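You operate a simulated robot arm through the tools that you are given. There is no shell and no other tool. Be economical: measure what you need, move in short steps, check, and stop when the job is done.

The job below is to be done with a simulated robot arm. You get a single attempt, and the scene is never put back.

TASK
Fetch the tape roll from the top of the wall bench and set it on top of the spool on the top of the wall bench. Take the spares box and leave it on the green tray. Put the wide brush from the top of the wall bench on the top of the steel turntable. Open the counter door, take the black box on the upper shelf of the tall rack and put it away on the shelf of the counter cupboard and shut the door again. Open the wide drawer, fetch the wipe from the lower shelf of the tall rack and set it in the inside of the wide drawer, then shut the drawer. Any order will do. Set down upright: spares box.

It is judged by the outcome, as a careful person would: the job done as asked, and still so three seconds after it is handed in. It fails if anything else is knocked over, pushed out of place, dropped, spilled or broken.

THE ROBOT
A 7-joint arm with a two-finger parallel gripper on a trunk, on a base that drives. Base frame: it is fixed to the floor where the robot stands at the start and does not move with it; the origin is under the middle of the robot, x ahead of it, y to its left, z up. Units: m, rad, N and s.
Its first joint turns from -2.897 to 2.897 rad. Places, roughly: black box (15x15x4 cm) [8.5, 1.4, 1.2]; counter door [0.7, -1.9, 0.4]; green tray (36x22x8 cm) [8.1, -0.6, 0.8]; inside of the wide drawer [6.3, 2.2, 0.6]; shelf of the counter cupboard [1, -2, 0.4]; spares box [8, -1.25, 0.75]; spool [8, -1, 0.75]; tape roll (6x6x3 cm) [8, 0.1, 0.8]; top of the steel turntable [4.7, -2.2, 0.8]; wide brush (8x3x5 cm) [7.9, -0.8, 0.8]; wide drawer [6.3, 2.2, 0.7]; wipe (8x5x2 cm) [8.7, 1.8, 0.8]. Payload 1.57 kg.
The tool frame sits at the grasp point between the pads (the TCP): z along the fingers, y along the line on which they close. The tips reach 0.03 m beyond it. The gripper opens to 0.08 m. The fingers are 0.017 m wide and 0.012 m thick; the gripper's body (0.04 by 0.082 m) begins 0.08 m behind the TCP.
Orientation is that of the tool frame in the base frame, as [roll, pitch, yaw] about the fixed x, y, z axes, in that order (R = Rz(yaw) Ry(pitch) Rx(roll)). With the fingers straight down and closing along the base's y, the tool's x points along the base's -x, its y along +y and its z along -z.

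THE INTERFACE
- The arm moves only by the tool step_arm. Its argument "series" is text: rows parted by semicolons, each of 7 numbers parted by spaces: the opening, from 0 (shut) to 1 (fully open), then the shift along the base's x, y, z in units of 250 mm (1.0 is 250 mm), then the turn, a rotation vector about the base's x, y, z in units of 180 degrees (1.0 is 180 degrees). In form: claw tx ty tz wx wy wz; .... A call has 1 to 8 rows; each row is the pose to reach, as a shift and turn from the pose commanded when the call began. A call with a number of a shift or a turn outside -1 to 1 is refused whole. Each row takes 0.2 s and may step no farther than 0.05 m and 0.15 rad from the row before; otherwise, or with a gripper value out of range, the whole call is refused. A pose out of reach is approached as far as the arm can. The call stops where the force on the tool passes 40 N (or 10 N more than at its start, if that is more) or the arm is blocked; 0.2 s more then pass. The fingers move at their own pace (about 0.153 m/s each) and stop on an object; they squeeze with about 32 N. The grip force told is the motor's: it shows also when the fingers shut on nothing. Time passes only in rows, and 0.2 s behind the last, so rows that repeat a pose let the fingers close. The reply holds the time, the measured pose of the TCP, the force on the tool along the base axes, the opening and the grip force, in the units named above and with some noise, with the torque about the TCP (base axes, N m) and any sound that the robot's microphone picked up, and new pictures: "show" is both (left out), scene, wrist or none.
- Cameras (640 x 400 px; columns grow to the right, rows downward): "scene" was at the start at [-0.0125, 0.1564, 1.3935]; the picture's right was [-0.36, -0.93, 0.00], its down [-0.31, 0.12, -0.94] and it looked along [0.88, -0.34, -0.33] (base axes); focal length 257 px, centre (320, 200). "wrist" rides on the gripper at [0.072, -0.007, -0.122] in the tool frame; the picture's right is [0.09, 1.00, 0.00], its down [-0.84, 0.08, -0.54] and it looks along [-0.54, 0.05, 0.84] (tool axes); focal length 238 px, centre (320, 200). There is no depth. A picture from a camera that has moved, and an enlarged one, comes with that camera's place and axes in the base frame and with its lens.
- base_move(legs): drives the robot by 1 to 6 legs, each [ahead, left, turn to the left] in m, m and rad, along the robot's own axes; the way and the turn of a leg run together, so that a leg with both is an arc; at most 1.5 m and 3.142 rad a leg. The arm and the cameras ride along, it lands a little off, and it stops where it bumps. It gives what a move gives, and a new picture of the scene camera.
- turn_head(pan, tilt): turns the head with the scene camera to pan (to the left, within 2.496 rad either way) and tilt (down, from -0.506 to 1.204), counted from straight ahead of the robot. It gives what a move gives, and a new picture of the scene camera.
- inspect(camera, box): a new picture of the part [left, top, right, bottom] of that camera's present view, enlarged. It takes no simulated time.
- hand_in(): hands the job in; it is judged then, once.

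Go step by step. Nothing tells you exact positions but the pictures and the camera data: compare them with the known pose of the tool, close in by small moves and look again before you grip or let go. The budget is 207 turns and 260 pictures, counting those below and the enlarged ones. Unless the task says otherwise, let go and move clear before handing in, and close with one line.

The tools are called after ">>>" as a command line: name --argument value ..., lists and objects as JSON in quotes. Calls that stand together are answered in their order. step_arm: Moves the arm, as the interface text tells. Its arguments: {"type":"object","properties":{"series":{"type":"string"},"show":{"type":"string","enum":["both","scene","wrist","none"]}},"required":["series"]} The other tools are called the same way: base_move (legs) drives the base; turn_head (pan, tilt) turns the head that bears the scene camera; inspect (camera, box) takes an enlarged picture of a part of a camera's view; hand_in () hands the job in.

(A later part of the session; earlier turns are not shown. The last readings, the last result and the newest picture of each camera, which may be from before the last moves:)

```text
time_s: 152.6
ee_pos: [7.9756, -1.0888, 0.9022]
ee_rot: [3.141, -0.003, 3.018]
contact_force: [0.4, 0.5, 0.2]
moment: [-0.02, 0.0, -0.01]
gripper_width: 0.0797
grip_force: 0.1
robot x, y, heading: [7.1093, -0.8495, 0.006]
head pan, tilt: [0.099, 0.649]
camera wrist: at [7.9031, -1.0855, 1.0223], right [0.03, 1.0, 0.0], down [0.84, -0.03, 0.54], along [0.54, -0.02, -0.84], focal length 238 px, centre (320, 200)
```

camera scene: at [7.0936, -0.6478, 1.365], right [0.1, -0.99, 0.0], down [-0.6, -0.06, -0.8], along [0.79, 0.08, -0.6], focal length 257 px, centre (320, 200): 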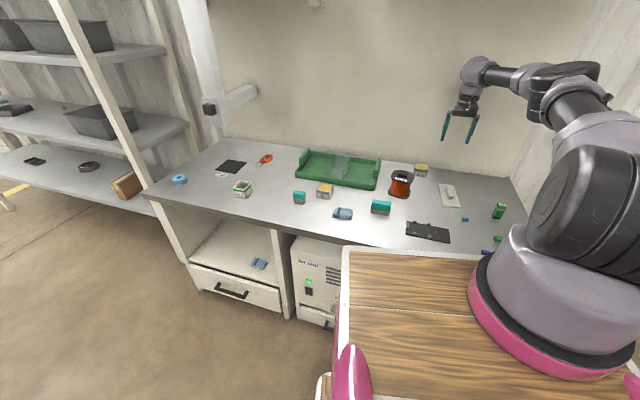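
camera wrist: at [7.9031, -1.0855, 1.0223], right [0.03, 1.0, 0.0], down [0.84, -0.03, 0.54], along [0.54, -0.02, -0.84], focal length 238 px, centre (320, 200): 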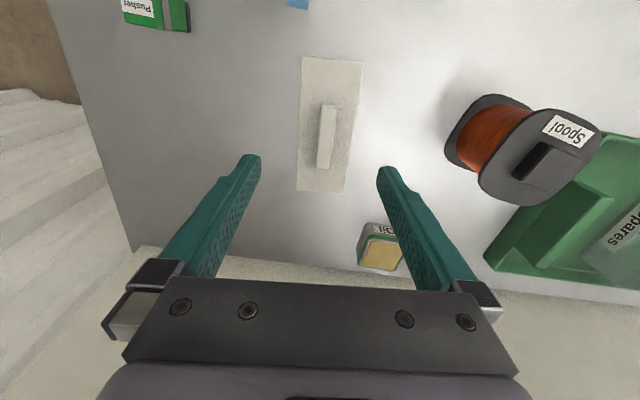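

The box side is labelled "Spares", which confirms it. I'll regrip the lid at the same pose.

>>> step_arm --series "1 -0.01 0.034 -0.1 0 0 0; 1 -0.01 0.034 -0.25 0 0 0; 1 -0.01 0.034 -0.4 0 0 0; 1 -0.01 0.034 -0.5 0 0 0; 0.6 -0.01 0.034 -0.5 0 0 0; 0 -0.01 0.034 -0.5 0 0 0; 0 -0.01 0.034 -0.5 0 0 0; 0 -0.01 0.034 -0.5 0 0 0" --show "none"

>>> step_arm --series "0 0 0 0.1 0 0 0; 0 0 0 0.25 0 0 0; 0 0 0 0.4 0 0 0; 0 0 0 0.55 0 0 0; 0 0 0 0.7 0 0 0; 0 0 0 0.8 0 0 0; 0 0 0 0.8 0 0 0" --show "wrist"

```text
time_s: 154.4
ee_pos: [7.9724, -1.0792, 0.777]
ee_rot: [3.14, -0.003, 3.017]
contact_force: [-0.1, -0.3, -1.3]
moment: [-0.01, 0.0, -0.01]
gripper_width: 0.0627
grip_force: 31.9
robot x, y, heading: [7.1102, -0.8449, 0.005]
head pan, tilt: [0.099, 0.649]
```

```text
time_s: 156.0
ee_pos: [7.9727, -1.0785, 0.977]
ee_rot: [3.141, -0.001, 3.017]
contact_force: [0.2, 0.2, 0.3]
moment: [0.0, 0.03, 0.0]
gripper_width: 0.0625
grip_force: 32.7
robot x, y, heading: [7.1055, -0.8446, 0.002]
head pan, tilt: [0.099, 0.649]
camera wrist: at [7.9009, -1.0762, 1.0975], right [0.03, 1.0, 0.0], down [0.84, -0.03, 0.54], along [0.54, -0.02, -0.84], focal length 238 px, centre (320, 200)
```

wrist: 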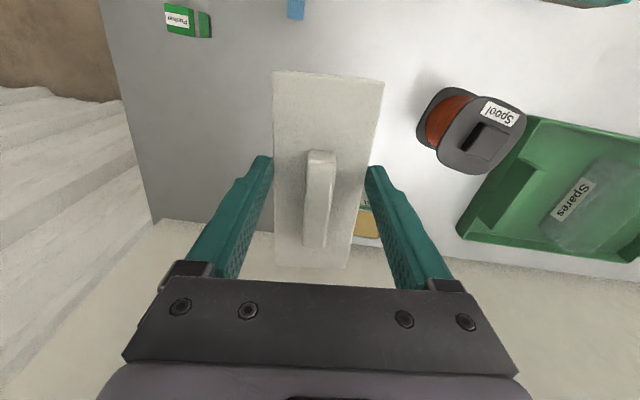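

The lid is held. I'll strafe left back to the tray.

>>> base_move --legs '[[0, 0.45, 0]]'

>>> step_arm --series "0 0.1 0 0 0 0 -0.01; 0 0.25 0 0 0 0 -0.02; 0 0.4 0 0 0 0 -0.029; 0 0.5 0 0 0 0 -0.029; 0 0.5 0 -0.1 0 0 -0.029; 0 0.5 0 -0.1 0 0 -0.029" --show "wrist"

```text
time_s: 158.7
ee_pos: [7.9714, -0.6322, 0.9767]
ee_rot: [-3.141, -0.001, 3.016]
contact_force: [-0.6, 0.6, -0.8]
moment: [0.02, 0.01, -0.04]
gripper_width: 0.0629
grip_force: 32.0
robot x, y, heading: [7.1086, -0.4023, 0.003]
head pan, tilt: [0.099, 0.649]
camera scene: at [7.0929, -0.2008, 1.365], right [0.1, -0.99, 0.0], down [-0.6, -0.06, -0.8], along [0.79, 0.08, -0.6], focal length 257 px, centre (320, 200)
```

scene: 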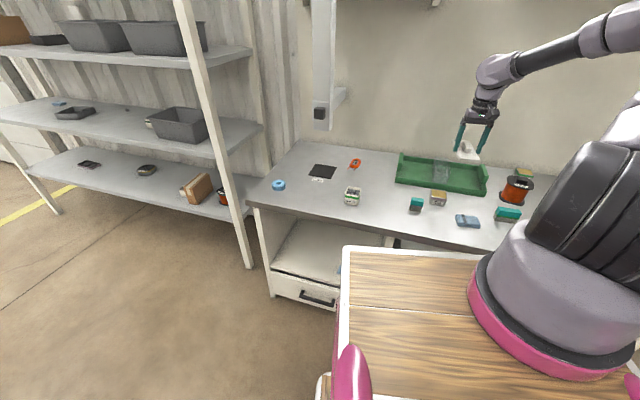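

```text
time_s: 160.1
ee_pos: [8.0972, -0.6335, 0.9501]
ee_rot: [-3.141, 0.0, 2.926]
contact_force: [0.5, 0.0, -0.5]
moment: [0.0, 0.02, -0.02]
gripper_width: 0.0628
grip_force: 32.3
robot x, y, heading: [7.11, -0.4003, 0.0]
head pan, tilt: [0.099, 0.649]
camera wrist: at [8.0257, -0.6242, 1.0717], right [0.12, 0.99, 0.0], down [0.84, -0.1, 0.54], along [0.54, -0.07, -0.84], focal length 238 px, centre (320, 200)
```

wrist: 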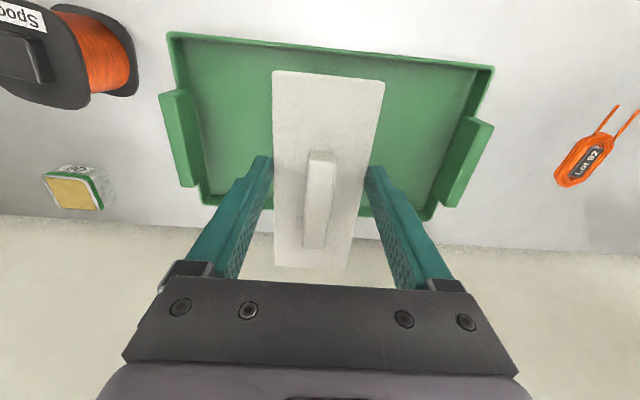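

I'll align to the recorded release pose and descend to just above the body.

>>> step_arm --series "0 0.068 0.014 0 0 0 0; 0 0.068 0.014 -0.1 0 0 0; 0 0.068 0.014 -0.2 0 0 0; 0 0.068 0.014 -0.3 0 0 0; 0 0.068 0.014 -0.36 0 0 0; 0 0.068 0.014 -0.36 0 0 0" --show "both"

>>> inspect --camera "scene" --box '[390, 100, 510, 200]'

```text
time_s: 161.5
ee_pos: [8.1142, -0.6298, 0.8615]
ee_rot: [-3.14, -0.003, 2.926]
contact_force: [-0.1, 0.1, -0.3]
moment: [-0.04, -0.01, 0.03]
gripper_width: 0.0628
grip_force: 31.8
robot x, y, heading: [7.1068, -0.3984, -0.0]
head pan, tilt: [0.099, 0.649]
camera scene: at [7.0928, -0.2008, 1.365], right [0.1, -0.99, 0.0], down [-0.6, -0.06, -0.8], along [0.79, 0.08, -0.6], focal length 257 px, centre (320, 200)
camera wrist: at [8.0423, -0.6206, 0.9824], right [0.12, 0.99, 0.0], down [0.84, -0.1, 0.54], along [0.54, -0.07, -0.84], focal length 238 px, centre (320, 200)
```

scene: 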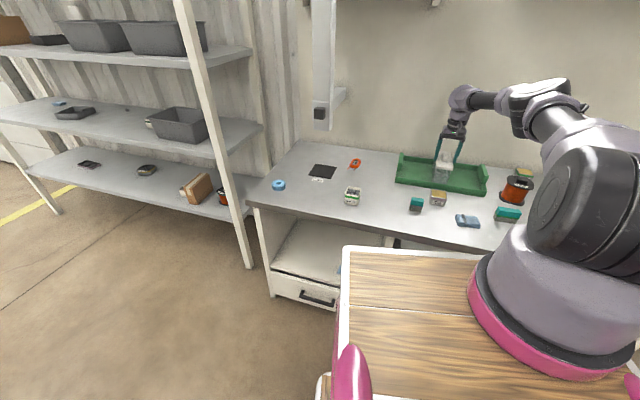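
wrist: 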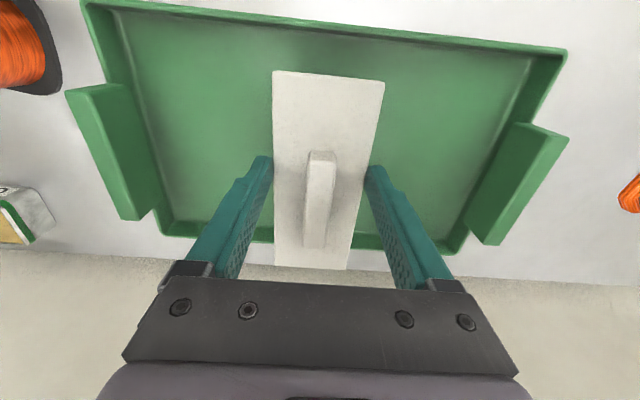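

```text
4.00 times, centred on (450, 150) of scene
camera zoom: at [7.0928, -0.2008, 1.365], right [0.1, -0.99, 0.0], down [-0.6, -0.06, -0.8], along [0.79, 0.08, -0.6], focal length 1028 px, centre (-200, 400)
```

zoom: 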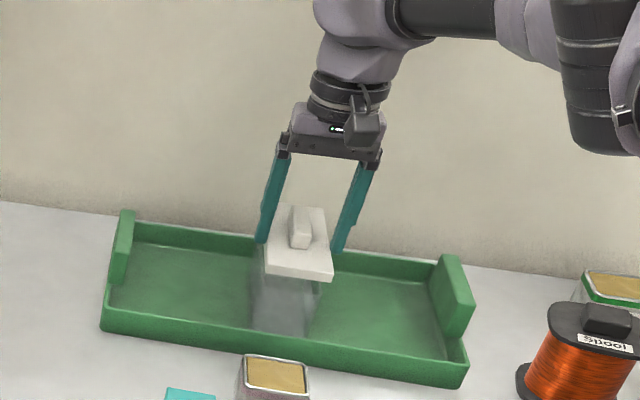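

The lid is lined up just above the body. I'll press down in small steps.

>>> step_arm --series "0 0 0 -0.02 0 0 0; 0 0 0 -0.04 0 0 0; 0 0 0 -0.06 0 0 0; 0 0 0 -0.08 0 0 0; 0 0 0 -0.1 0 0 0; 0 0 0 -0.12 0 0 0; 0 0 0 -0.14 0 0 0; 0 0 0 -0.16 0 0 0" --show "wrist"

>>> inspect --camera "scene" --box '[420, 110, 490, 200]'

```text
time_s: 163.0
ee_pos: [8.1154, -0.6299, 0.8378]
ee_rot: [-3.14, 0.004, 2.923]
contact_force: [1.0, 0.2, 8.9]
moment: [-0.16, -0.86, 0.03]
gripper_width: 0.0628
grip_force: 31.8
robot x, y, heading: [7.1053, -0.3998, 0.007]
head pan, tilt: [0.099, 0.649]
stopped in row 7: the force on the tool passed its limit at 42 N (the readings are from after the stop); the commanded pose is now the measured one
camera wrist: at [8.0433, -0.6212, 0.9581], right [0.13, 0.99, 0.0], down [0.83, -0.11, 0.55], along [0.54, -0.07, -0.84], focal length 238 px, centre (320, 200)
```

wrist: 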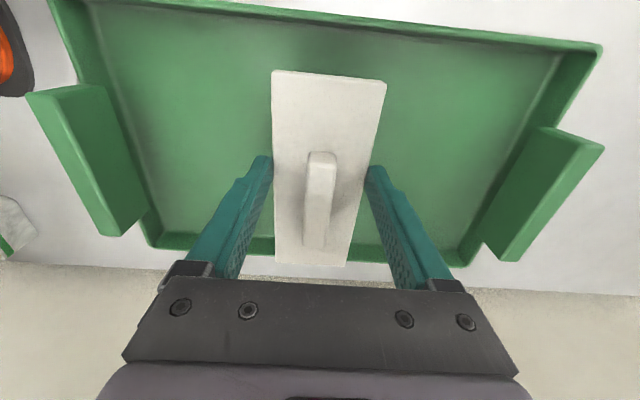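

```text
4.44 times, centred on (455, 155) of scene
camera zoom: at [7.0924, -0.2006, 1.365], right [0.1, -0.99, 0.0], down [-0.6, -0.06, -0.8], along [0.79, 0.08, -0.6], focal length 1143 px, centre (-280, 400)
```

zoom: 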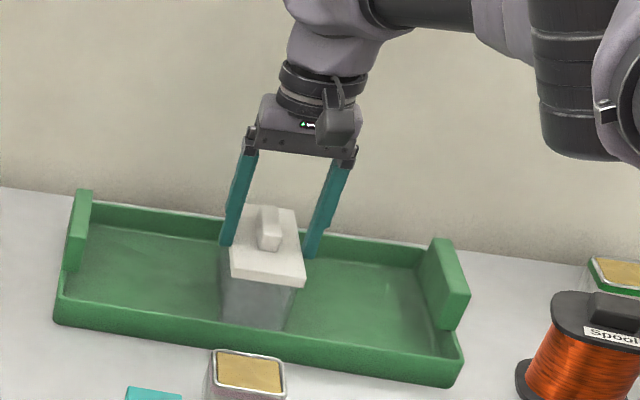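

The lid is seated on the body. I'll release, rise, and check the fit.

>>> step_arm --series "0.9 0 0 0 0 0 0; 1 0 0 0 0 0 0; 1 0 0 0.1 0 0 0; 1 0 0 0.25 0 0 0; 1 0 0 0.3 0 0 0; 1 0 0 0.3 0 0 0" --show "wrist"

>>> inspect --camera "scene" --box '[425, 140, 475, 200]'

```text
time_s: 164.4
ee_pos: [8.1135, -0.629, 0.9102]
ee_rot: [3.142, 0.002, 2.924]
contact_force: [0.0, 1.3, 0.3]
moment: [0.02, -0.03, -0.01]
gripper_width: 0.0801
grip_force: 0.0
robot x, y, heading: [7.1095, -0.3995, -0.001]
head pan, tilt: [0.099, 0.649]
camera wrist: at [8.0424, -0.6209, 1.032], right [0.12, 0.99, 0.0], down [0.83, -0.1, 0.54], along [0.54, -0.07, -0.84], focal length 238 px, centre (320, 200)
```

wrist: 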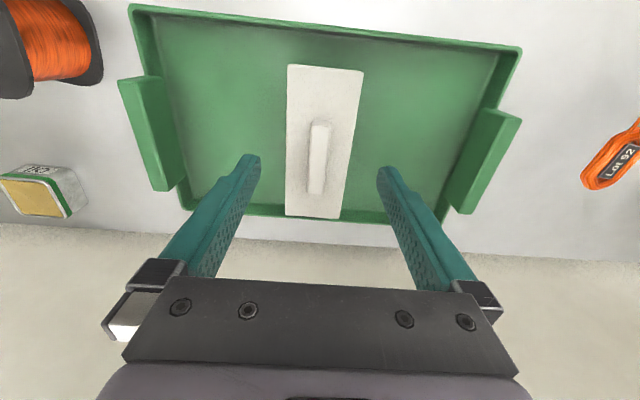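

```text
6.67 times, centred on (450, 170) of scene
camera zoom: at [7.0928, -0.2008, 1.365], right [0.1, -0.99, 0.0], down [-0.6, -0.06, -0.8], along [0.79, 0.08, -0.6], focal length 1714 px, centre (-547, 400)
```

zoom: 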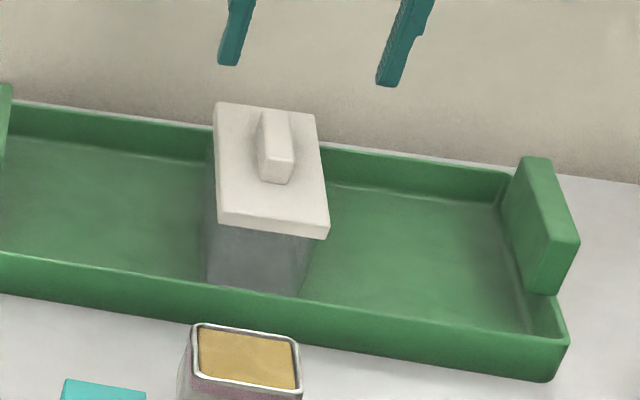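

The lid sits flush on the body. I'll press gently on the knob with closed fingers so it snaps home.

>>> step_arm --series "0 0.05 -0.01 0 0 0 0; 0 0.05 -0.01 0 0 0 0; 0 0.05 -0.01 -0.06 0 0 0; 0 0.05 -0.01 -0.12 0 0 0; 0 0.05 -0.01 -0.16 0 0 0; 0 0.05 -0.01 -0.2 0 0 0; 0 0.05 -0.01 -0.24 0 0 0; 0 0.05 -0.01 -0.28 0 0 0" --show "none"

```text
time_s: 166.0
ee_pos: [8.1301, -0.6333, 0.8594]
ee_rot: [3.141, 0.012, 2.924]
contact_force: [3.3, 0.5, 14.2]
moment: [0.01, -0.05, 0.03]
gripper_width: 0.0
grip_force: 21.1
robot x, y, heading: [7.1058, -0.3942, 0.006]
head pan, tilt: [0.099, 0.649]
heard: snap
stopped in row 8: the force on the tool passed its limit at 52 N (the readings are from after the stop); the commanded pose is now the measured one
```

A snap was heard, so the lid is closed and the spares box is done. Next I'll lift and move left to the tape roll.

>>> step_arm --series "0 0 0 0.1 0 0 0; 0 0 0 0.25 0 0 0; 1 -0.1 0 0.4 0 0 0; 1 -0.25 0 0.5 0 0 0.01; 1 -0.4 0 0.5 0 0 0.03; 1 -0.55 0 0.5 0 0 0.05; 1 -0.7 0 0.5 0 0 0.069; 1 -0.7 0 0.5 0 0 0.069" --show "none"

>>> base_move --legs '[[0, 0.68, 0]]'

>>> step_arm --series "1 0 0 0 0 0 0" --show "wrist"

```text
time_s: 167.8
ee_pos: [7.9538, -0.6334, 0.9831]
ee_rot: [3.14, 0.008, -3.141]
contact_force: [0.1, -0.1, 0.0]
moment: [-0.03, -0.01, 0.02]
gripper_width: 0.0801
grip_force: 0.0
robot x, y, heading: [7.1096, -0.401, 0.002]
head pan, tilt: [0.099, 0.649]
```

```text
time_s: 171.6
ee_pos: [7.9526, 0.0472, 0.9828]
ee_rot: [3.14, 0.008, 3.137]
contact_force: [0.8, 0.2, 0.4]
moment: [-0.02, -0.01, -0.02]
gripper_width: 0.0803
grip_force: 0.0
robot x, y, heading: [7.1063, 0.2842, 0.001]
head pan, tilt: [0.099, 0.649]
camera scene: at [7.0932, 0.4823, 1.365], right [0.1, -1.0, 0.0], down [-0.6, -0.06, -0.8], along [0.79, 0.08, -0.6], focal length 257 px, centre (320, 200)
```

scene: 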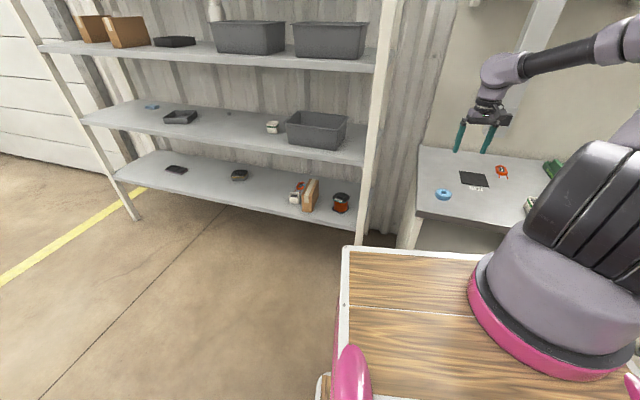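

```text
time_s: 172.0
ee_pos: [7.9527, 0.0463, 0.9828]
ee_rot: [3.141, 0.008, 3.137]
contact_force: [-0.4, -0.7, 0.2]
moment: [0.0, 0.0, 0.02]
gripper_width: 0.0798
grip_force: 0.1
robot x, y, heading: [7.1041, 0.2825, 0.003]
head pan, tilt: [0.099, 0.649]
camera wrist: at [7.88, 0.0412, 1.1027], right [-0.09, 1.0, 0.0], down [0.83, 0.07, 0.55], along [0.55, 0.05, -0.84], focal length 238 px, centre (320, 200)
```

wrist: 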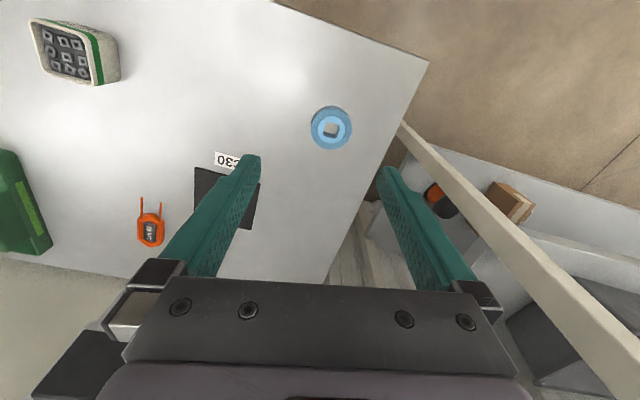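

The tape roll is at ≈(7.977,0.065). I'll descend partway over it and check.

>>> step_arm --series "1 0.05 0.04 -0.1 0 0 0; 1 0.097 0.076 -0.2 0 0 0; 1 0.097 0.076 -0.35 0 0 0; 1 0.097 0.076 -0.5 0 0 0; 1 0.097 0.076 -0.56 0 0 0; 1 0.097 0.076 -0.56 0 0 0" --show "wrist"

```text
time_s: 173.4
ee_pos: [7.9776, 0.0672, 0.8431]
ee_rot: [3.139, 0.01, 3.138]
contact_force: [-0.5, -0.3, 0.0]
moment: [-0.01, -0.02, -0.01]
gripper_width: 0.0799
grip_force: 0.1
robot x, y, heading: [7.1091, 0.2843, 0.004]
head pan, tilt: [0.099, 0.649]
camera wrist: at [7.9046, 0.0603, 0.9631], right [-0.09, 1.0, 0.0], down [0.83, 0.07, 0.55], along [0.55, 0.05, -0.84], focal length 238 px, centre (320, 200)
```

wrist: 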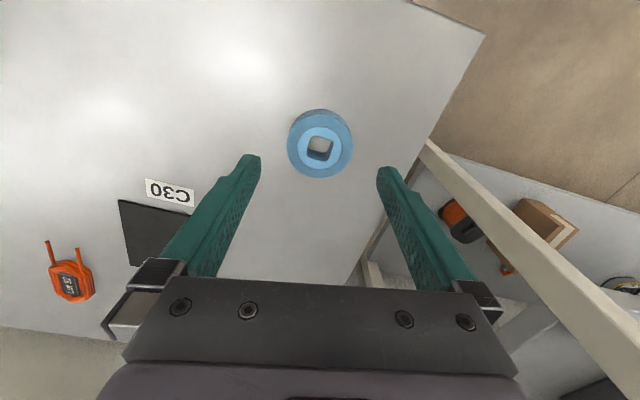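

Centred. I'll descend and grip the tape roll.

>>> step_arm --series "1 0 0 -0.1 0 0 0; 1 0 0 -0.2 0 0 0; 1 0 0 -0.255 0 0 0; 0.7 0 0 -0.255 0 0 0; 0.3 0 0 -0.255 0 0 0; 0 0 0 -0.255 0 0 0; 0 0 0 -0.255 0 0 0" --show "none"

>>> step_arm --series "0 0 0 0.1 0 0 0; 0 0 0 0.25 0 0 0; 0 0 0 0.4 0 0 0; 0 0 0 0.55 0 0 0; 0 0 0 0.7 0 0 0; 0 0 0 0.85 0 0 0; 0 0 0 1 0 0 0; 0 0 0 1 0 0 0" --show "wrist"

>>> base_move --legs '[[0, -0.95, 0]]'

>>> step_arm --series "0 0 0 0 0 0 0" --show "wrist"

```text
time_s: 175.0
ee_pos: [7.9786, 0.0661, 0.7788]
ee_rot: [3.14, 0.009, 3.139]
contact_force: [-0.7, 0.6, 0.0]
moment: [0.04, -0.03, 0.0]
gripper_width: 0.0577
grip_force: 31.7
robot x, y, heading: [7.1083, 0.281, -0.003]
head pan, tilt: [0.099, 0.649]
```

```text
time_s: 176.8
ee_pos: [7.977, 0.0658, 1.0288]
ee_rot: [3.142, 0.007, 3.138]
contact_force: [0.4, 0.5, -0.6]
moment: [-0.02, 0.01, -0.01]
gripper_width: 0.058
grip_force: 32.2
robot x, y, heading: [7.1074, 0.2848, -0.001]
head pan, tilt: [0.099, 0.649]
camera wrist: at [7.9043, 0.0594, 1.1496], right [-0.09, 1.0, 0.0], down [0.83, 0.07, 0.55], along [0.55, 0.05, -0.84], focal length 238 px, centre (320, 200)
```

wrist: 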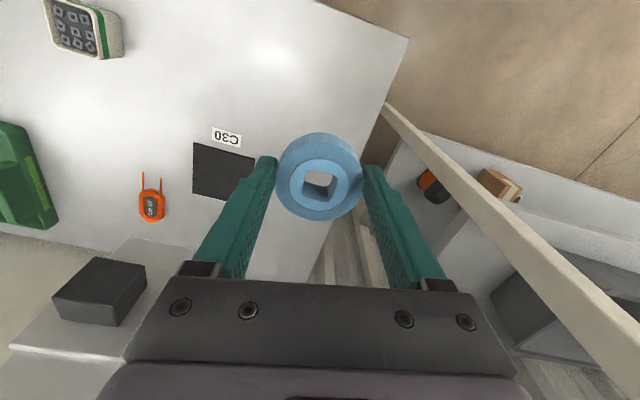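

```text
time_s: 181.7
ee_pos: [7.9774, -0.881, 1.0289]
ee_rot: [3.14, 0.01, 3.139]
contact_force: [0.4, -0.1, -0.6]
moment: [0.01, 0.0, 0.0]
gripper_width: 0.058
grip_force: 31.8
robot x, y, heading: [7.1086, -0.6639, 0.001]
head pan, tilt: [0.099, 0.649]
camera scene: at [7.0928, -0.4666, 1.365], right [0.1, -0.99, 0.0], down [-0.6, -0.06, -0.8], along [0.79, 0.08, -0.6], focal length 257 px, centre (320, 200)
```

scene: 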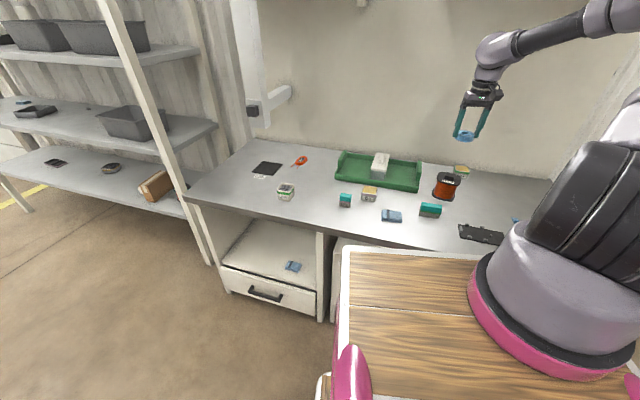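

```text
time_s: 182.1
ee_pos: [7.9782, -0.8801, 1.0293]
ee_rot: [3.14, 0.01, 3.14]
contact_force: [0.1, 0.7, -1.3]
moment: [0.01, 0.0, -0.02]
gripper_width: 0.0579
grip_force: 31.8
robot x, y, heading: [7.1114, -0.6668, -0.002]
head pan, tilt: [0.099, 0.649]
camera wrist: at [7.9046, -0.8878, 1.1493], right [-0.09, 1.0, 0.0], down [0.83, 0.08, 0.55], along [0.55, 0.05, -0.84], focal length 238 px, centre (320, 200)
```

wrist: 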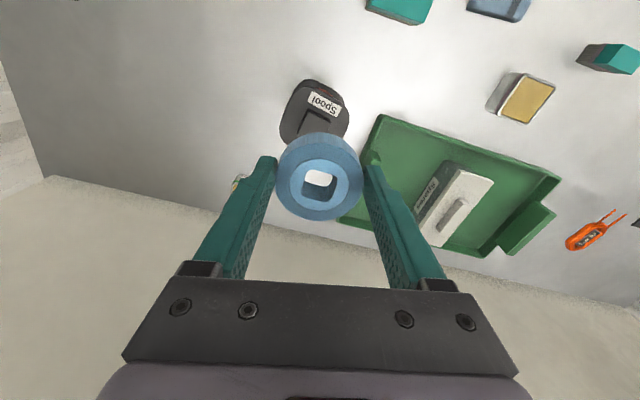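

I'm carrying the tape. I'll pull back slightly to see the spool's top clearly.

>>> step_arm --series "0 -0.15 -0.05 0 0 0 0; 0 -0.3 -0.1 0 0 0 0; 0 -0.45 -0.1 -0.1 0 0 0; 0 -0.55 -0.1 -0.15 0 0 0; 0 -0.55 -0.1 -0.15 0 0 0" --show "wrist"

>>> inspect --camera "scene" --box '[420, 155, 490, 210]'

```text
time_s: 183.3
ee_pos: [7.8379, -0.9058, 0.9899]
ee_rot: [3.14, 0.008, 3.139]
contact_force: [0.2, 0.2, -0.9]
moment: [0.0, -0.01, 0.01]
gripper_width: 0.0578
grip_force: 31.4
robot x, y, heading: [7.1066, -0.6647, 0.001]
head pan, tilt: [0.099, 0.649]
camera wrist: at [7.7661, -0.912, 1.1113], right [-0.09, 1.0, 0.0], down [0.83, 0.07, 0.55], along [0.55, 0.05, -0.84], focal length 238 px, centre (320, 200)
```

wrist: 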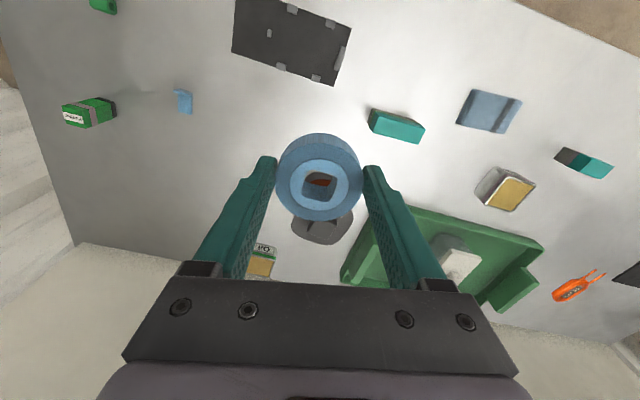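

```text
7.27 times, centred on (455, 182) of scene
camera zoom: at [7.0928, -0.4666, 1.365], right [0.1, -0.99, 0.0], down [-0.6, -0.06, -0.8], along [0.79, 0.08, -0.6], focal length 1870 px, centre (-662, 327)
```

zoom: 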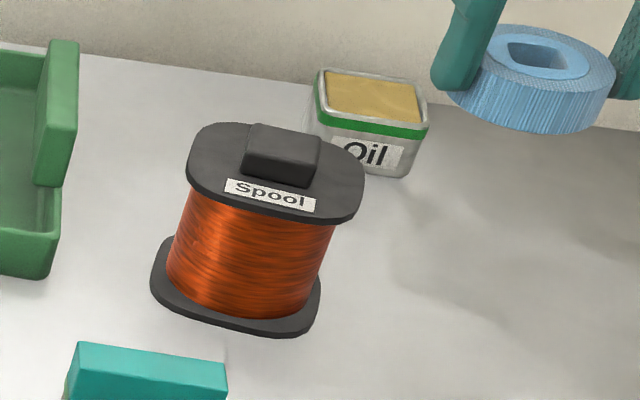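

The spool has a raised block on top. I'll move the tool beyond it to see it from above.

>>> step_arm --series "0 0.15 0.02 0.1 0 0 0; 0 0.3 0.02 0.15 0 0 0; 0 0.45 0.02 0.15 0 0 0; 0 0.6 0.02 0.15 0 0 0; 0 0.78 0.02 0.15 0 0 0; 0 0.78 0.02 0.15 0 0 0" --show "none"

>>> inspect --camera "wrist" --box '[240, 0, 420, 240]'

```text
time_s: 184.7
ee_pos: [8.0353, -0.9024, 1.0291]
ee_rot: [3.14, 0.009, 3.141]
contact_force: [-0.3, 1.1, -0.9]
moment: [-0.01, -0.03, 0.02]
gripper_width: 0.0578
grip_force: 32.3
robot x, y, heading: [7.1031, -0.6645, -0.0]
head pan, tilt: [0.099, 0.649]
```

```text
1.67 times, centred on (330, 120) of wrist
camera zoom: at [7.9625, -0.9082, 1.1494], right [-0.09, 1.0, 0.0], down [0.83, 0.08, 0.55], along [0.55, 0.05, -0.84], focal length 397 px, centre (303, 333)
```

zoom: 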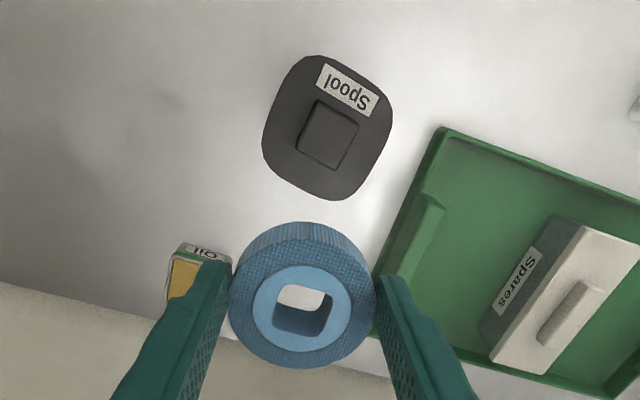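

The post on the spool is ~3.4 cm square at ≈(7.998,-0.886), top z≈0.84, and the tape's hole is smaller. I'll rest the tape centred on it.

>>> step_arm --series "0 -0.08 0.03 0 0 0 0; 0 -0.148 0.064 0 0 0 0; 0 -0.148 0.064 -0.15 0 0 0; 0 -0.148 0.064 -0.3 0 0 0; 0 -0.148 0.064 -0.45 0 0 0; 0 -0.148 0.064 -0.54 0 0 0; 0 -0.148 0.064 -0.54 0 0 0" --show "wrist"

>>> inspect --camera "scene" --box '[415, 140, 485, 205]'

>>> inspect --camera "wrist" --box '[260, 110, 380, 230]'

```text
time_s: 186.3
ee_pos: [7.9996, -0.8844, 0.8932]
ee_rot: [3.14, 0.011, 3.14]
contact_force: [0.6, -0.4, -1.5]
moment: [-0.03, 0.02, 0.0]
gripper_width: 0.0576
grip_force: 32.0
robot x, y, heading: [7.1068, -0.6667, -0.003]
head pan, tilt: [0.099, 0.649]
camera wrist: at [7.9262, -0.8917, 1.0139], right [-0.09, 1.0, 0.0], down [0.83, 0.08, 0.55], along [0.55, 0.05, -0.84], focal length 238 px, centre (320, 200)
```

wrist: 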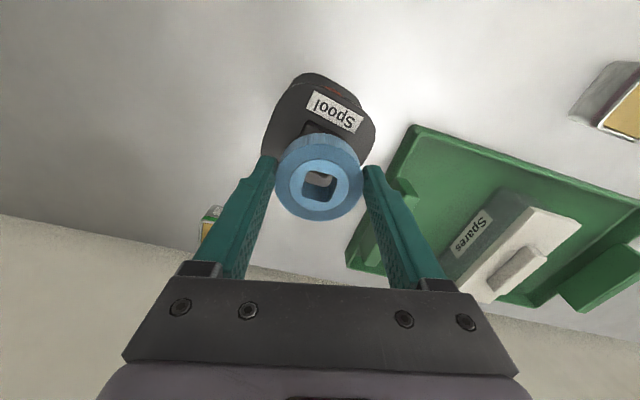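

```text
6.15 times, centred on (450, 172) of scene
camera zoom: at [7.0927, -0.4666, 1.365], right [0.1, -0.99, 0.0], down [-0.6, -0.06, -0.8], along [0.79, 0.08, -0.6], focal length 1582 px, centre (-480, 369)
```

zoom: 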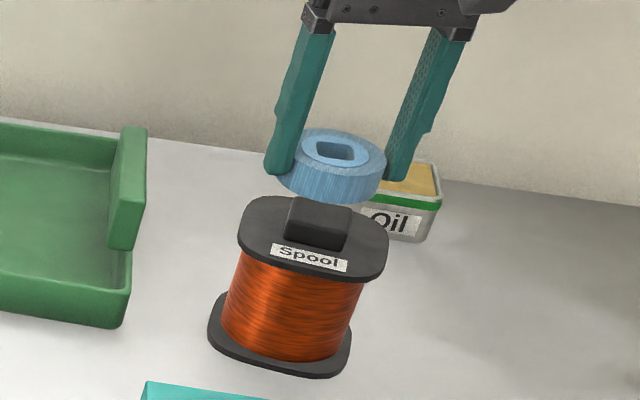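

```text
3.33 times, centred on (320, 170) of wrist
camera zoom: at [7.9262, -0.8917, 1.0139], right [-0.09, 1.0, 0.0], down [0.83, 0.08, 0.55], along [0.55, 0.05, -0.84], focal length 794 px, centre (320, 300)
```

zoom: 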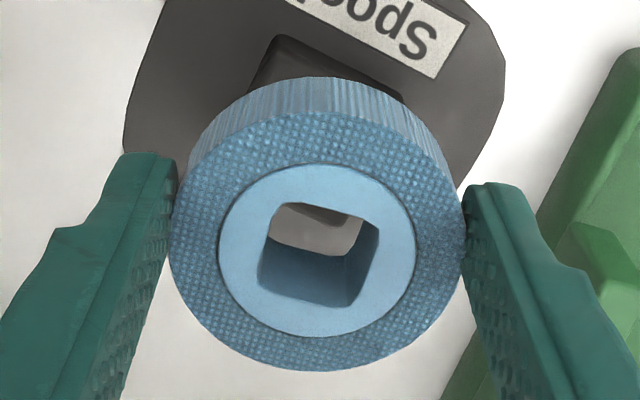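

Alignment looks good, with perhaps 3 mm of correction toward −x. I'll shift and lower until contact.

>>> step_arm --series "0 -0.014 -0.004 0 0 0 0; 0 -0.014 -0.004 -0.02 0 0 0; 0 -0.014 -0.004 -0.035 0 0 0; 0 -0.014 -0.004 -0.05 0 0 0; 0 -0.014 -0.004 -0.06 0 0 0; 0 -0.014 -0.004 -0.07 0 0 0; 0 -0.014 -0.004 -0.08 0 0 0; 0 -0.014 -0.004 -0.09 0 0 0" --show "none"

>>> inspect --camera "scene" --box '[415, 140, 485, 205]'

>>> inspect --camera "wrist" --box '[260, 110, 380, 230]'

```text
time_s: 188.1
ee_pos: [7.9965, -0.8855, 0.874]
ee_rot: [3.14, 0.012, 3.139]
contact_force: [-4.8, 0.2, 18.7]
moment: [0.01, 0.36, 0.01]
gripper_width: 0.0579
grip_force: 32.4
robot x, y, heading: [7.1071, -0.6658, -0.005]
head pan, tilt: [0.099, 0.649]
```

```text
6.15 times, centred on (450, 172) of scene
camera zoom: at [7.0919, -0.4664, 1.365], right [0.1, -0.99, 0.0], down [-0.6, -0.06, -0.8], along [0.79, 0.08, -0.6], focal length 1582 px, centre (-480, 369)
```

zoom: 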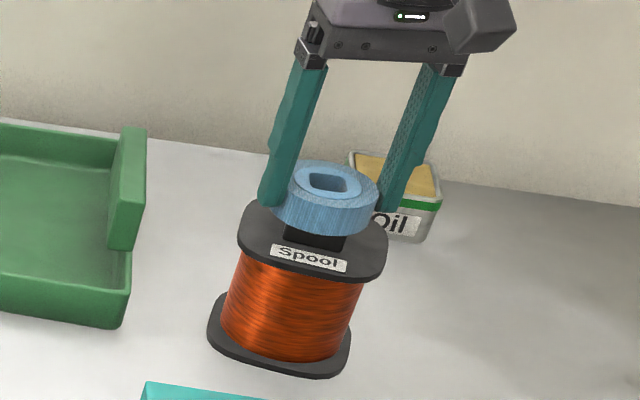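

```text
3.33 times, centred on (320, 170) of wrist
camera zoom: at [7.9216, -0.8923, 0.9938], right [-0.09, 1.0, 0.0], down [0.83, 0.08, 0.55], along [0.55, 0.05, -0.83], focal length 794 px, centre (320, 300)
```

zoom: 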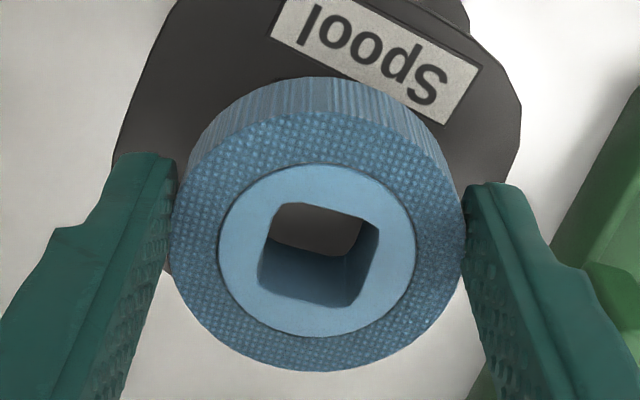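

The tape is in contact and centred on the post. I'll release gently and lift straight up.

>>> step_arm --series "0 0 0 0.008 0 0 0; 0.85 0 0 0.008 0 0 0; 1 0 0 0.008 0 0 0; 1 0 0 0.1 0 0 0; 1 0 0 0.2 0 0 0; 1 0 0 0.4 0 0 0; 1 0 0 0.5 0 0 0; 1 0 0 0.5 0 0 0" --show "wrist"

>>> inspect --camera "scene" --box '[415, 140, 485, 205]'

```text
time_s: 189.9
ee_pos: [7.9938, -0.8868, 0.996]
ee_rot: [3.139, 0.009, 3.139]
contact_force: [1.1, 0.0, 0.0]
moment: [0.03, 0.01, 0.01]
gripper_width: 0.0801
grip_force: 0.1
robot x, y, heading: [7.106, -0.664, 0.003]
head pan, tilt: [0.099, 0.649]
camera wrist: at [7.9215, -0.8923, 1.1171], right [-0.09, 1.0, 0.0], down [0.83, 0.07, 0.55], along [0.55, 0.05, -0.84], focal length 238 px, centre (320, 200)
```

wrist: 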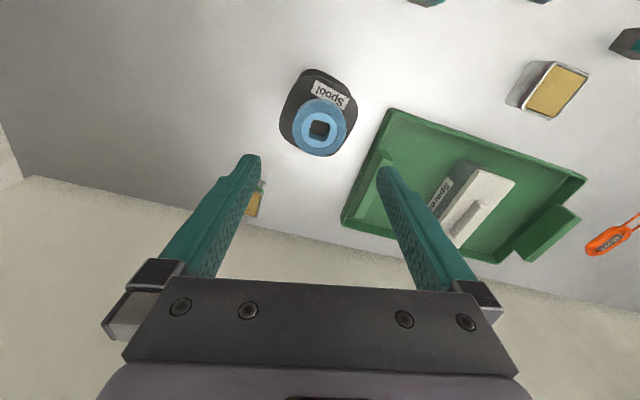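

```text
6.15 times, centred on (450, 172) of scene
camera zoom: at [7.0928, -0.4666, 1.365], right [0.1, -0.99, 0.0], down [-0.6, -0.06, -0.8], along [0.79, 0.08, -0.6], focal length 1582 px, centre (-480, 369)
```

zoom: 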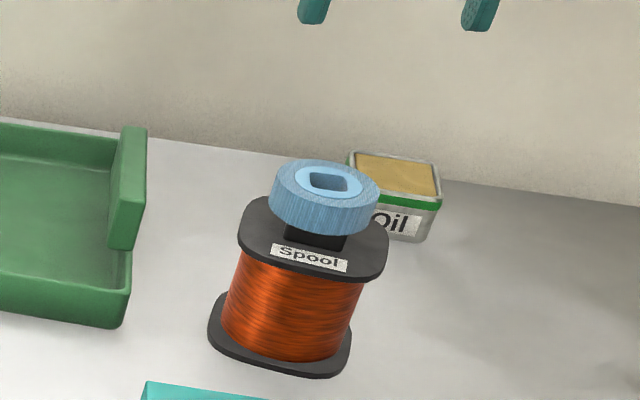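

The tape sits level on the spool. Next is the wide brush at ≈(7.85,-0.79), and I'll turn the gripper 90° to close along x.

>>> step_arm --series "1 -0.1 0.04 0 0 0 0.045; 1 -0.2 0.08 0 0 0 0.09; 1 -0.3 0.12 0 0 0 0.135; 1 -0.4 0.16 0 0 0 0.18; 1 -0.5 0.2 0 0 0 0.225; 1 -0.58 0.24 0 0 0 0.27; 1 -0.58 0.3 0 0 0 0.315; 1 -0.58 0.34 0 0 0 0.36" --show "none"

>>> step_arm --series "1 0 0 -0.05 0 0 0.045; 1 0 0 -0.1 0 0 0.09; 1 0 0 -0.15 0 0 0.135; 1 0 0 -0.2 0 0 0.14; 1 0 0 -0.2 0 0 0.14" --show "wrist"

```text
time_s: 191.7
ee_pos: [7.8501, -0.8011, 0.9976]
ee_rot: [3.141, 0.009, -2.011]
contact_force: [-0.6, -0.1, 0.9]
moment: [-0.03, -0.01, -0.02]
gripper_width: 0.0801
grip_force: 0.0
robot x, y, heading: [7.1041, -0.6656, -0.0]
head pan, tilt: [0.099, 0.649]
```

```text
time_s: 192.9
ee_pos: [7.8497, -0.8025, 0.9464]
ee_rot: [3.14, 0.008, -1.572]
contact_force: [0.7, 0.6, 0.4]
moment: [-0.03, -0.01, -0.03]
gripper_width: 0.0798
grip_force: 0.1
robot x, y, heading: [7.1032, -0.6666, 0.003]
head pan, tilt: [0.099, 0.649]
camera wrist: at [7.8557, -0.8744, 1.0666], right [-1.0, -0.09, 0.0], down [-0.08, 0.83, 0.55], along [-0.05, 0.55, -0.84], focal length 238 px, centre (320, 200)
```

wrist: 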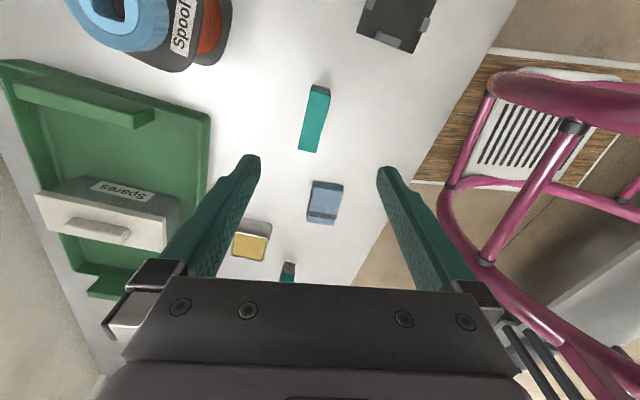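

The brush centre is ≈(7.856,-0.80), yawed about −8°. I'll align and descend to it.

>>> step_arm --series "1 0.024 0.006 0 0 0 -0.044; 1 0.024 0.006 -0.15 0 0 -0.044; 1 0.024 0.006 -0.3 0 0 -0.044; 1 0.024 0.006 -0.4 0 0 -0.044; 1 0.024 0.006 -0.4 0 0 -0.044" --show "wrist"

```text
time_s: 194.1
ee_pos: [7.8563, -0.7993, 0.8475]
ee_rot: [3.139, 0.008, -1.711]
contact_force: [-0.6, -0.3, 0.8]
moment: [0.0, -0.02, -0.06]
gripper_width: 0.0801
grip_force: 0.1
robot x, y, heading: [7.1042, -0.6675, -0.005]
head pan, tilt: [0.099, 0.649]
camera wrist: at [7.8517, -0.8727, 0.9668], right [-1.0, 0.05, 0.0], down [0.04, 0.83, 0.55], along [0.03, 0.55, -0.84], focal length 238 px, centre (320, 200)
```

wrist: 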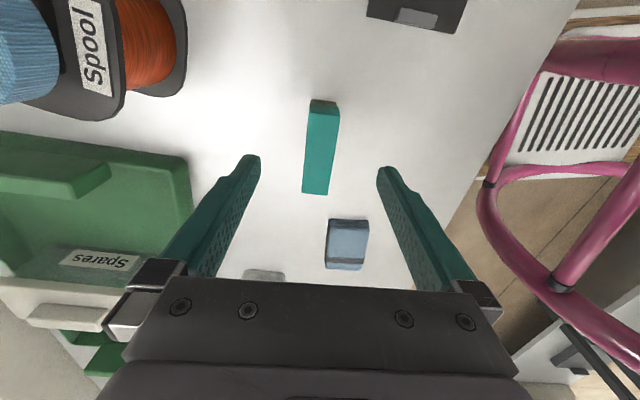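

Aligned. I'll descend and grip the brush.

>>> step_arm --series "1 0 0 -0.1 0 0 0; 1 0 0 -0.2 0 0 0; 1 0 0 -0.24 0 0 0; 0.6 0 0 -0.24 0 0 0; 0.2 0 0 -0.24 0 0 0; 0 0 0 -0.24 0 0 0; 0 0 0 -0.24 0 0 0" --show "none"

>>> step_arm --series "0 0 0 0.1 0 0 0; 0 0 0 0.25 0 0 0; 0 0 0 0.4 0 0 0; 0 -0.1 0 0.55 0 0 0; 0 -0.2 0 0.7 0 0 0; 0 -0.3 0 0.85 0 0 0; 0 -0.4 0 1 0 0 0; 0 -0.4 0 1 0 0 0" --show "wrist"

```text
time_s: 195.7
ee_pos: [7.8513, -0.7953, 0.7926]
ee_rot: [3.141, 0.005, -1.713]
contact_force: [1.1, -0.1, 1.6]
moment: [0.04, -0.03, 0.03]
gripper_width: 0.0229
grip_force: 32.1
out of reach, approached as far as the arm can: row 3, 4, 5, 6, 7
robot x, y, heading: [7.106, -0.6656, 0.001]
head pan, tilt: [0.099, 0.649]
```

```text
time_s: 197.5
ee_pos: [7.7516, -0.7956, 1.0434]
ee_rot: [-3.141, 0.012, -1.711]
contact_force: [-1.2, -0.2, -0.1]
moment: [-0.03, 0.01, 0.02]
gripper_width: 0.023
grip_force: 32.1
robot x, y, heading: [7.1064, -0.6624, -0.006]
head pan, tilt: [0.099, 0.649]
camera wrist: at [7.7481, -0.8689, 1.1627], right [-1.0, 0.05, 0.0], down [0.04, 0.83, 0.55], along [0.03, 0.55, -0.83], focal length 238 px, centre (320, 200)
```

wrist: 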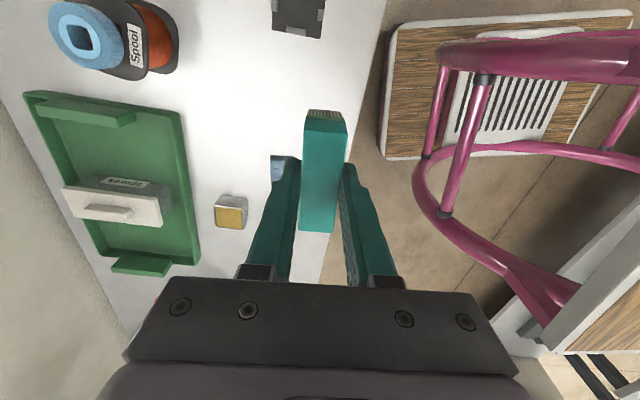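

The brush is held. I'll drive back along the lane toward the turntable table.

>>> base_move --legs '[[-0.15, 0, 0], [0, -0.72, 0], [-1.4, 0, 0], [-0.7, 0.2, 0], [0, 0, -1.571]]'

>>> turn_head --pan -0.1 --tilt 0.55

```text
time_s: 216.4
ee_pos: [4.722, -1.8379, 1.043]
ee_rot: [3.141, 0.008, 3.004]
contact_force: [0.7, 0.4, -0.4]
moment: [0.0, -0.03, 0.02]
gripper_width: 0.0229
grip_force: 32.2
robot x, y, heading: [4.8509, -1.1904, -1.564]
head pan, tilt: [0.099, 0.649]
camera scene: at [5.0511, -1.1771, 1.365], right [-0.99, -0.1, 0.0], down [-0.06, 0.6, -0.8], along [0.08, -0.79, -0.6], focal length 257 px, centre (320, 200)
```

scene: 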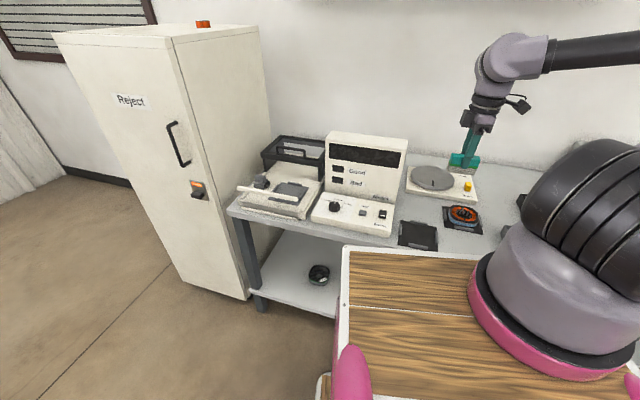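

```text
time_s: 217.2
ee_pos: [4.7238, -1.839, 1.0423]
ee_rot: [3.141, 0.007, 3.004]
contact_force: [-0.3, -0.1, -0.3]
moment: [-0.02, -0.02, -0.01]
gripper_width: 0.0229
grip_force: 32.1
robot x, y, heading: [4.8528, -1.1919, -1.57]
head pan, tilt: [-0.099, 0.55]
camera scene: at [5.0336, -1.1801, 1.3738], right [-1.0, 0.1, 0.0], down [0.05, 0.52, -0.85], along [-0.08, -0.85, -0.52], focal length 257 px, centre (320, 200)
```

scene: 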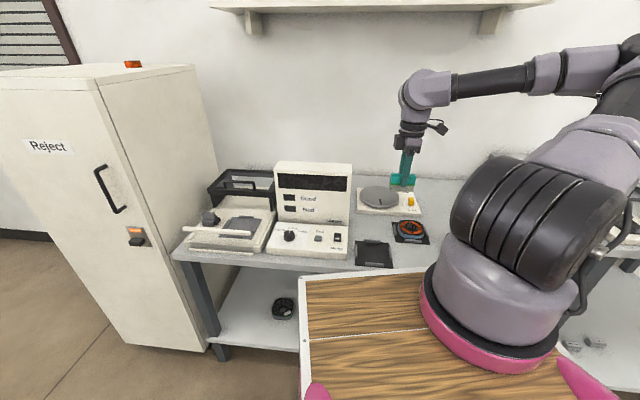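

The steel disc is at ≈(4.68,-2.13). I'll move the brush above it and view from the wrist.

>>> step_arm --series "0 0 -0.15 0 0 0 0; 0 0 -0.3 0 0 0 0; 0 -0.02 -0.45 0 0 0 0; 0 -0.05 -0.6 -0.05 0 0 0; 0 -0.1 -0.75 -0.1 0 0 0; 0 -0.15 -0.9 -0.15 0 0 0; 0 -0.17 -1 -0.2 0 0 0; 0 -0.17 -1 -0.2 0 0 0" --show "both"

```text
time_s: 219.0
ee_pos: [4.6809, -2.0876, 0.9922]
ee_rot: [3.139, 0.01, 3.004]
contact_force: [-0.4, 0.1, 0.0]
moment: [0.01, -0.03, 0.01]
gripper_width: 0.0228
grip_force: 32.1
robot x, y, heading: [4.8532, -1.1925, -1.565]
head pan, tilt: [-0.099, 0.55]
camera scene: at [5.0336, -1.1801, 1.3738], right [-1.0, 0.1, 0.0], down [0.05, 0.52, -0.85], along [-0.08, -0.85, -0.52], focal length 257 px, centre (320, 200)
camera wrist: at [4.6076, -2.0841, 1.113], right [0.05, 1.0, 0.0], down [0.83, -0.04, 0.55], along [0.55, -0.02, -0.84], focal length 238 px, centre (320, 200)
```

scene: 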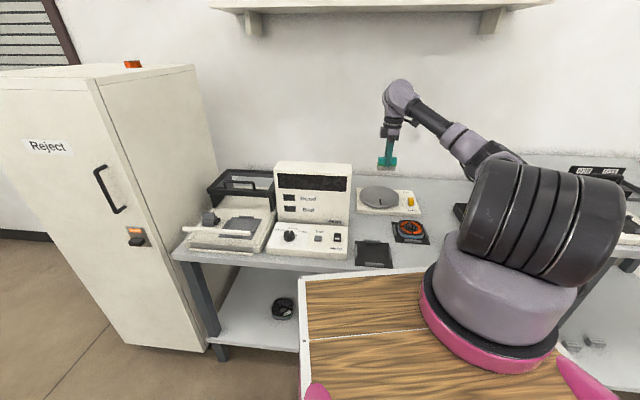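
wrist: 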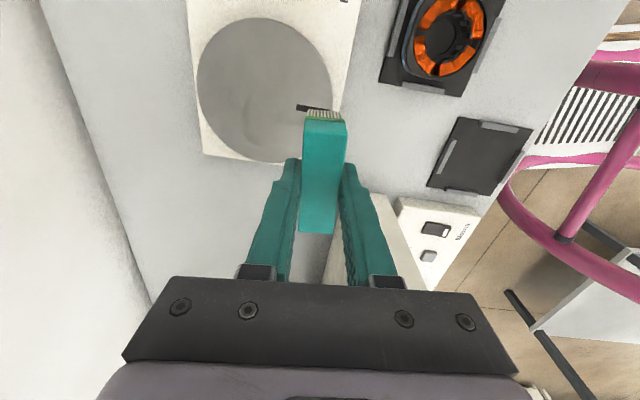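

Disc centre ≈(4.654,-2.152). I'll align above it and partly lower.

>>> step_arm --series "0 -0.05 -0.12 0 0 0 0; 0 -0.104 -0.25 -0.05 0 0 0; 0 -0.104 -0.25 -0.15 0 0 0; 0 -0.104 -0.25 -0.25 0 0 0; 0 -0.104 -0.25 -0.35 0 0 0; 0 -0.104 -0.25 -0.42 0 0 0; 0 -0.104 -0.25 -0.42 0 0 0" --show "wrist"

>>> inspect --camera "scene" --box '[340, 120, 440, 230]'

```text
time_s: 220.6
ee_pos: [4.6704, -2.1264, 0.9411]
ee_rot: [3.139, 0.011, 3.003]
contact_force: [-0.3, -0.7, -0.2]
moment: [-0.01, 0.02, 0.01]
gripper_width: 0.0228
grip_force: 31.4
out of reach, approached as far as the arm can: row 2, 3, 4, 5, 6, 7
robot x, y, heading: [4.853, -1.1919, -1.572]
head pan, tilt: [-0.099, 0.55]
camera wrist: at [4.5967, -2.1241, 1.0623], right [0.05, 1.0, 0.0], down [0.83, -0.04, 0.55], along [0.55, -0.02, -0.83], focal length 238 px, centre (320, 200)
```

wrist: 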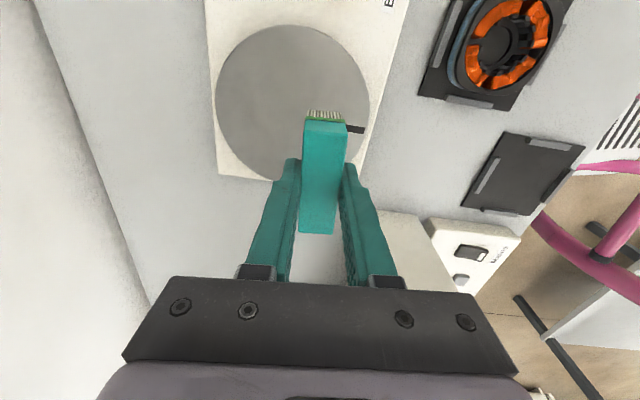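

```text
3.64 times, centred on (390, 175) of scene
camera zoom: at [5.0336, -1.1802, 1.3738], right [-1.0, 0.1, 0.0], down [0.05, 0.52, -0.85], along [-0.08, -0.85, -0.52], focal length 935 px, centre (66, 291)
```

zoom: 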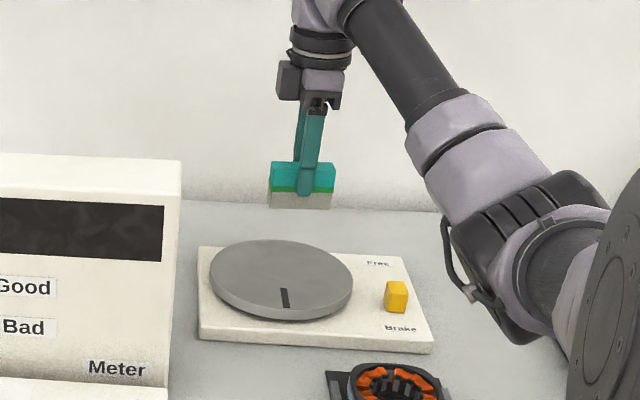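

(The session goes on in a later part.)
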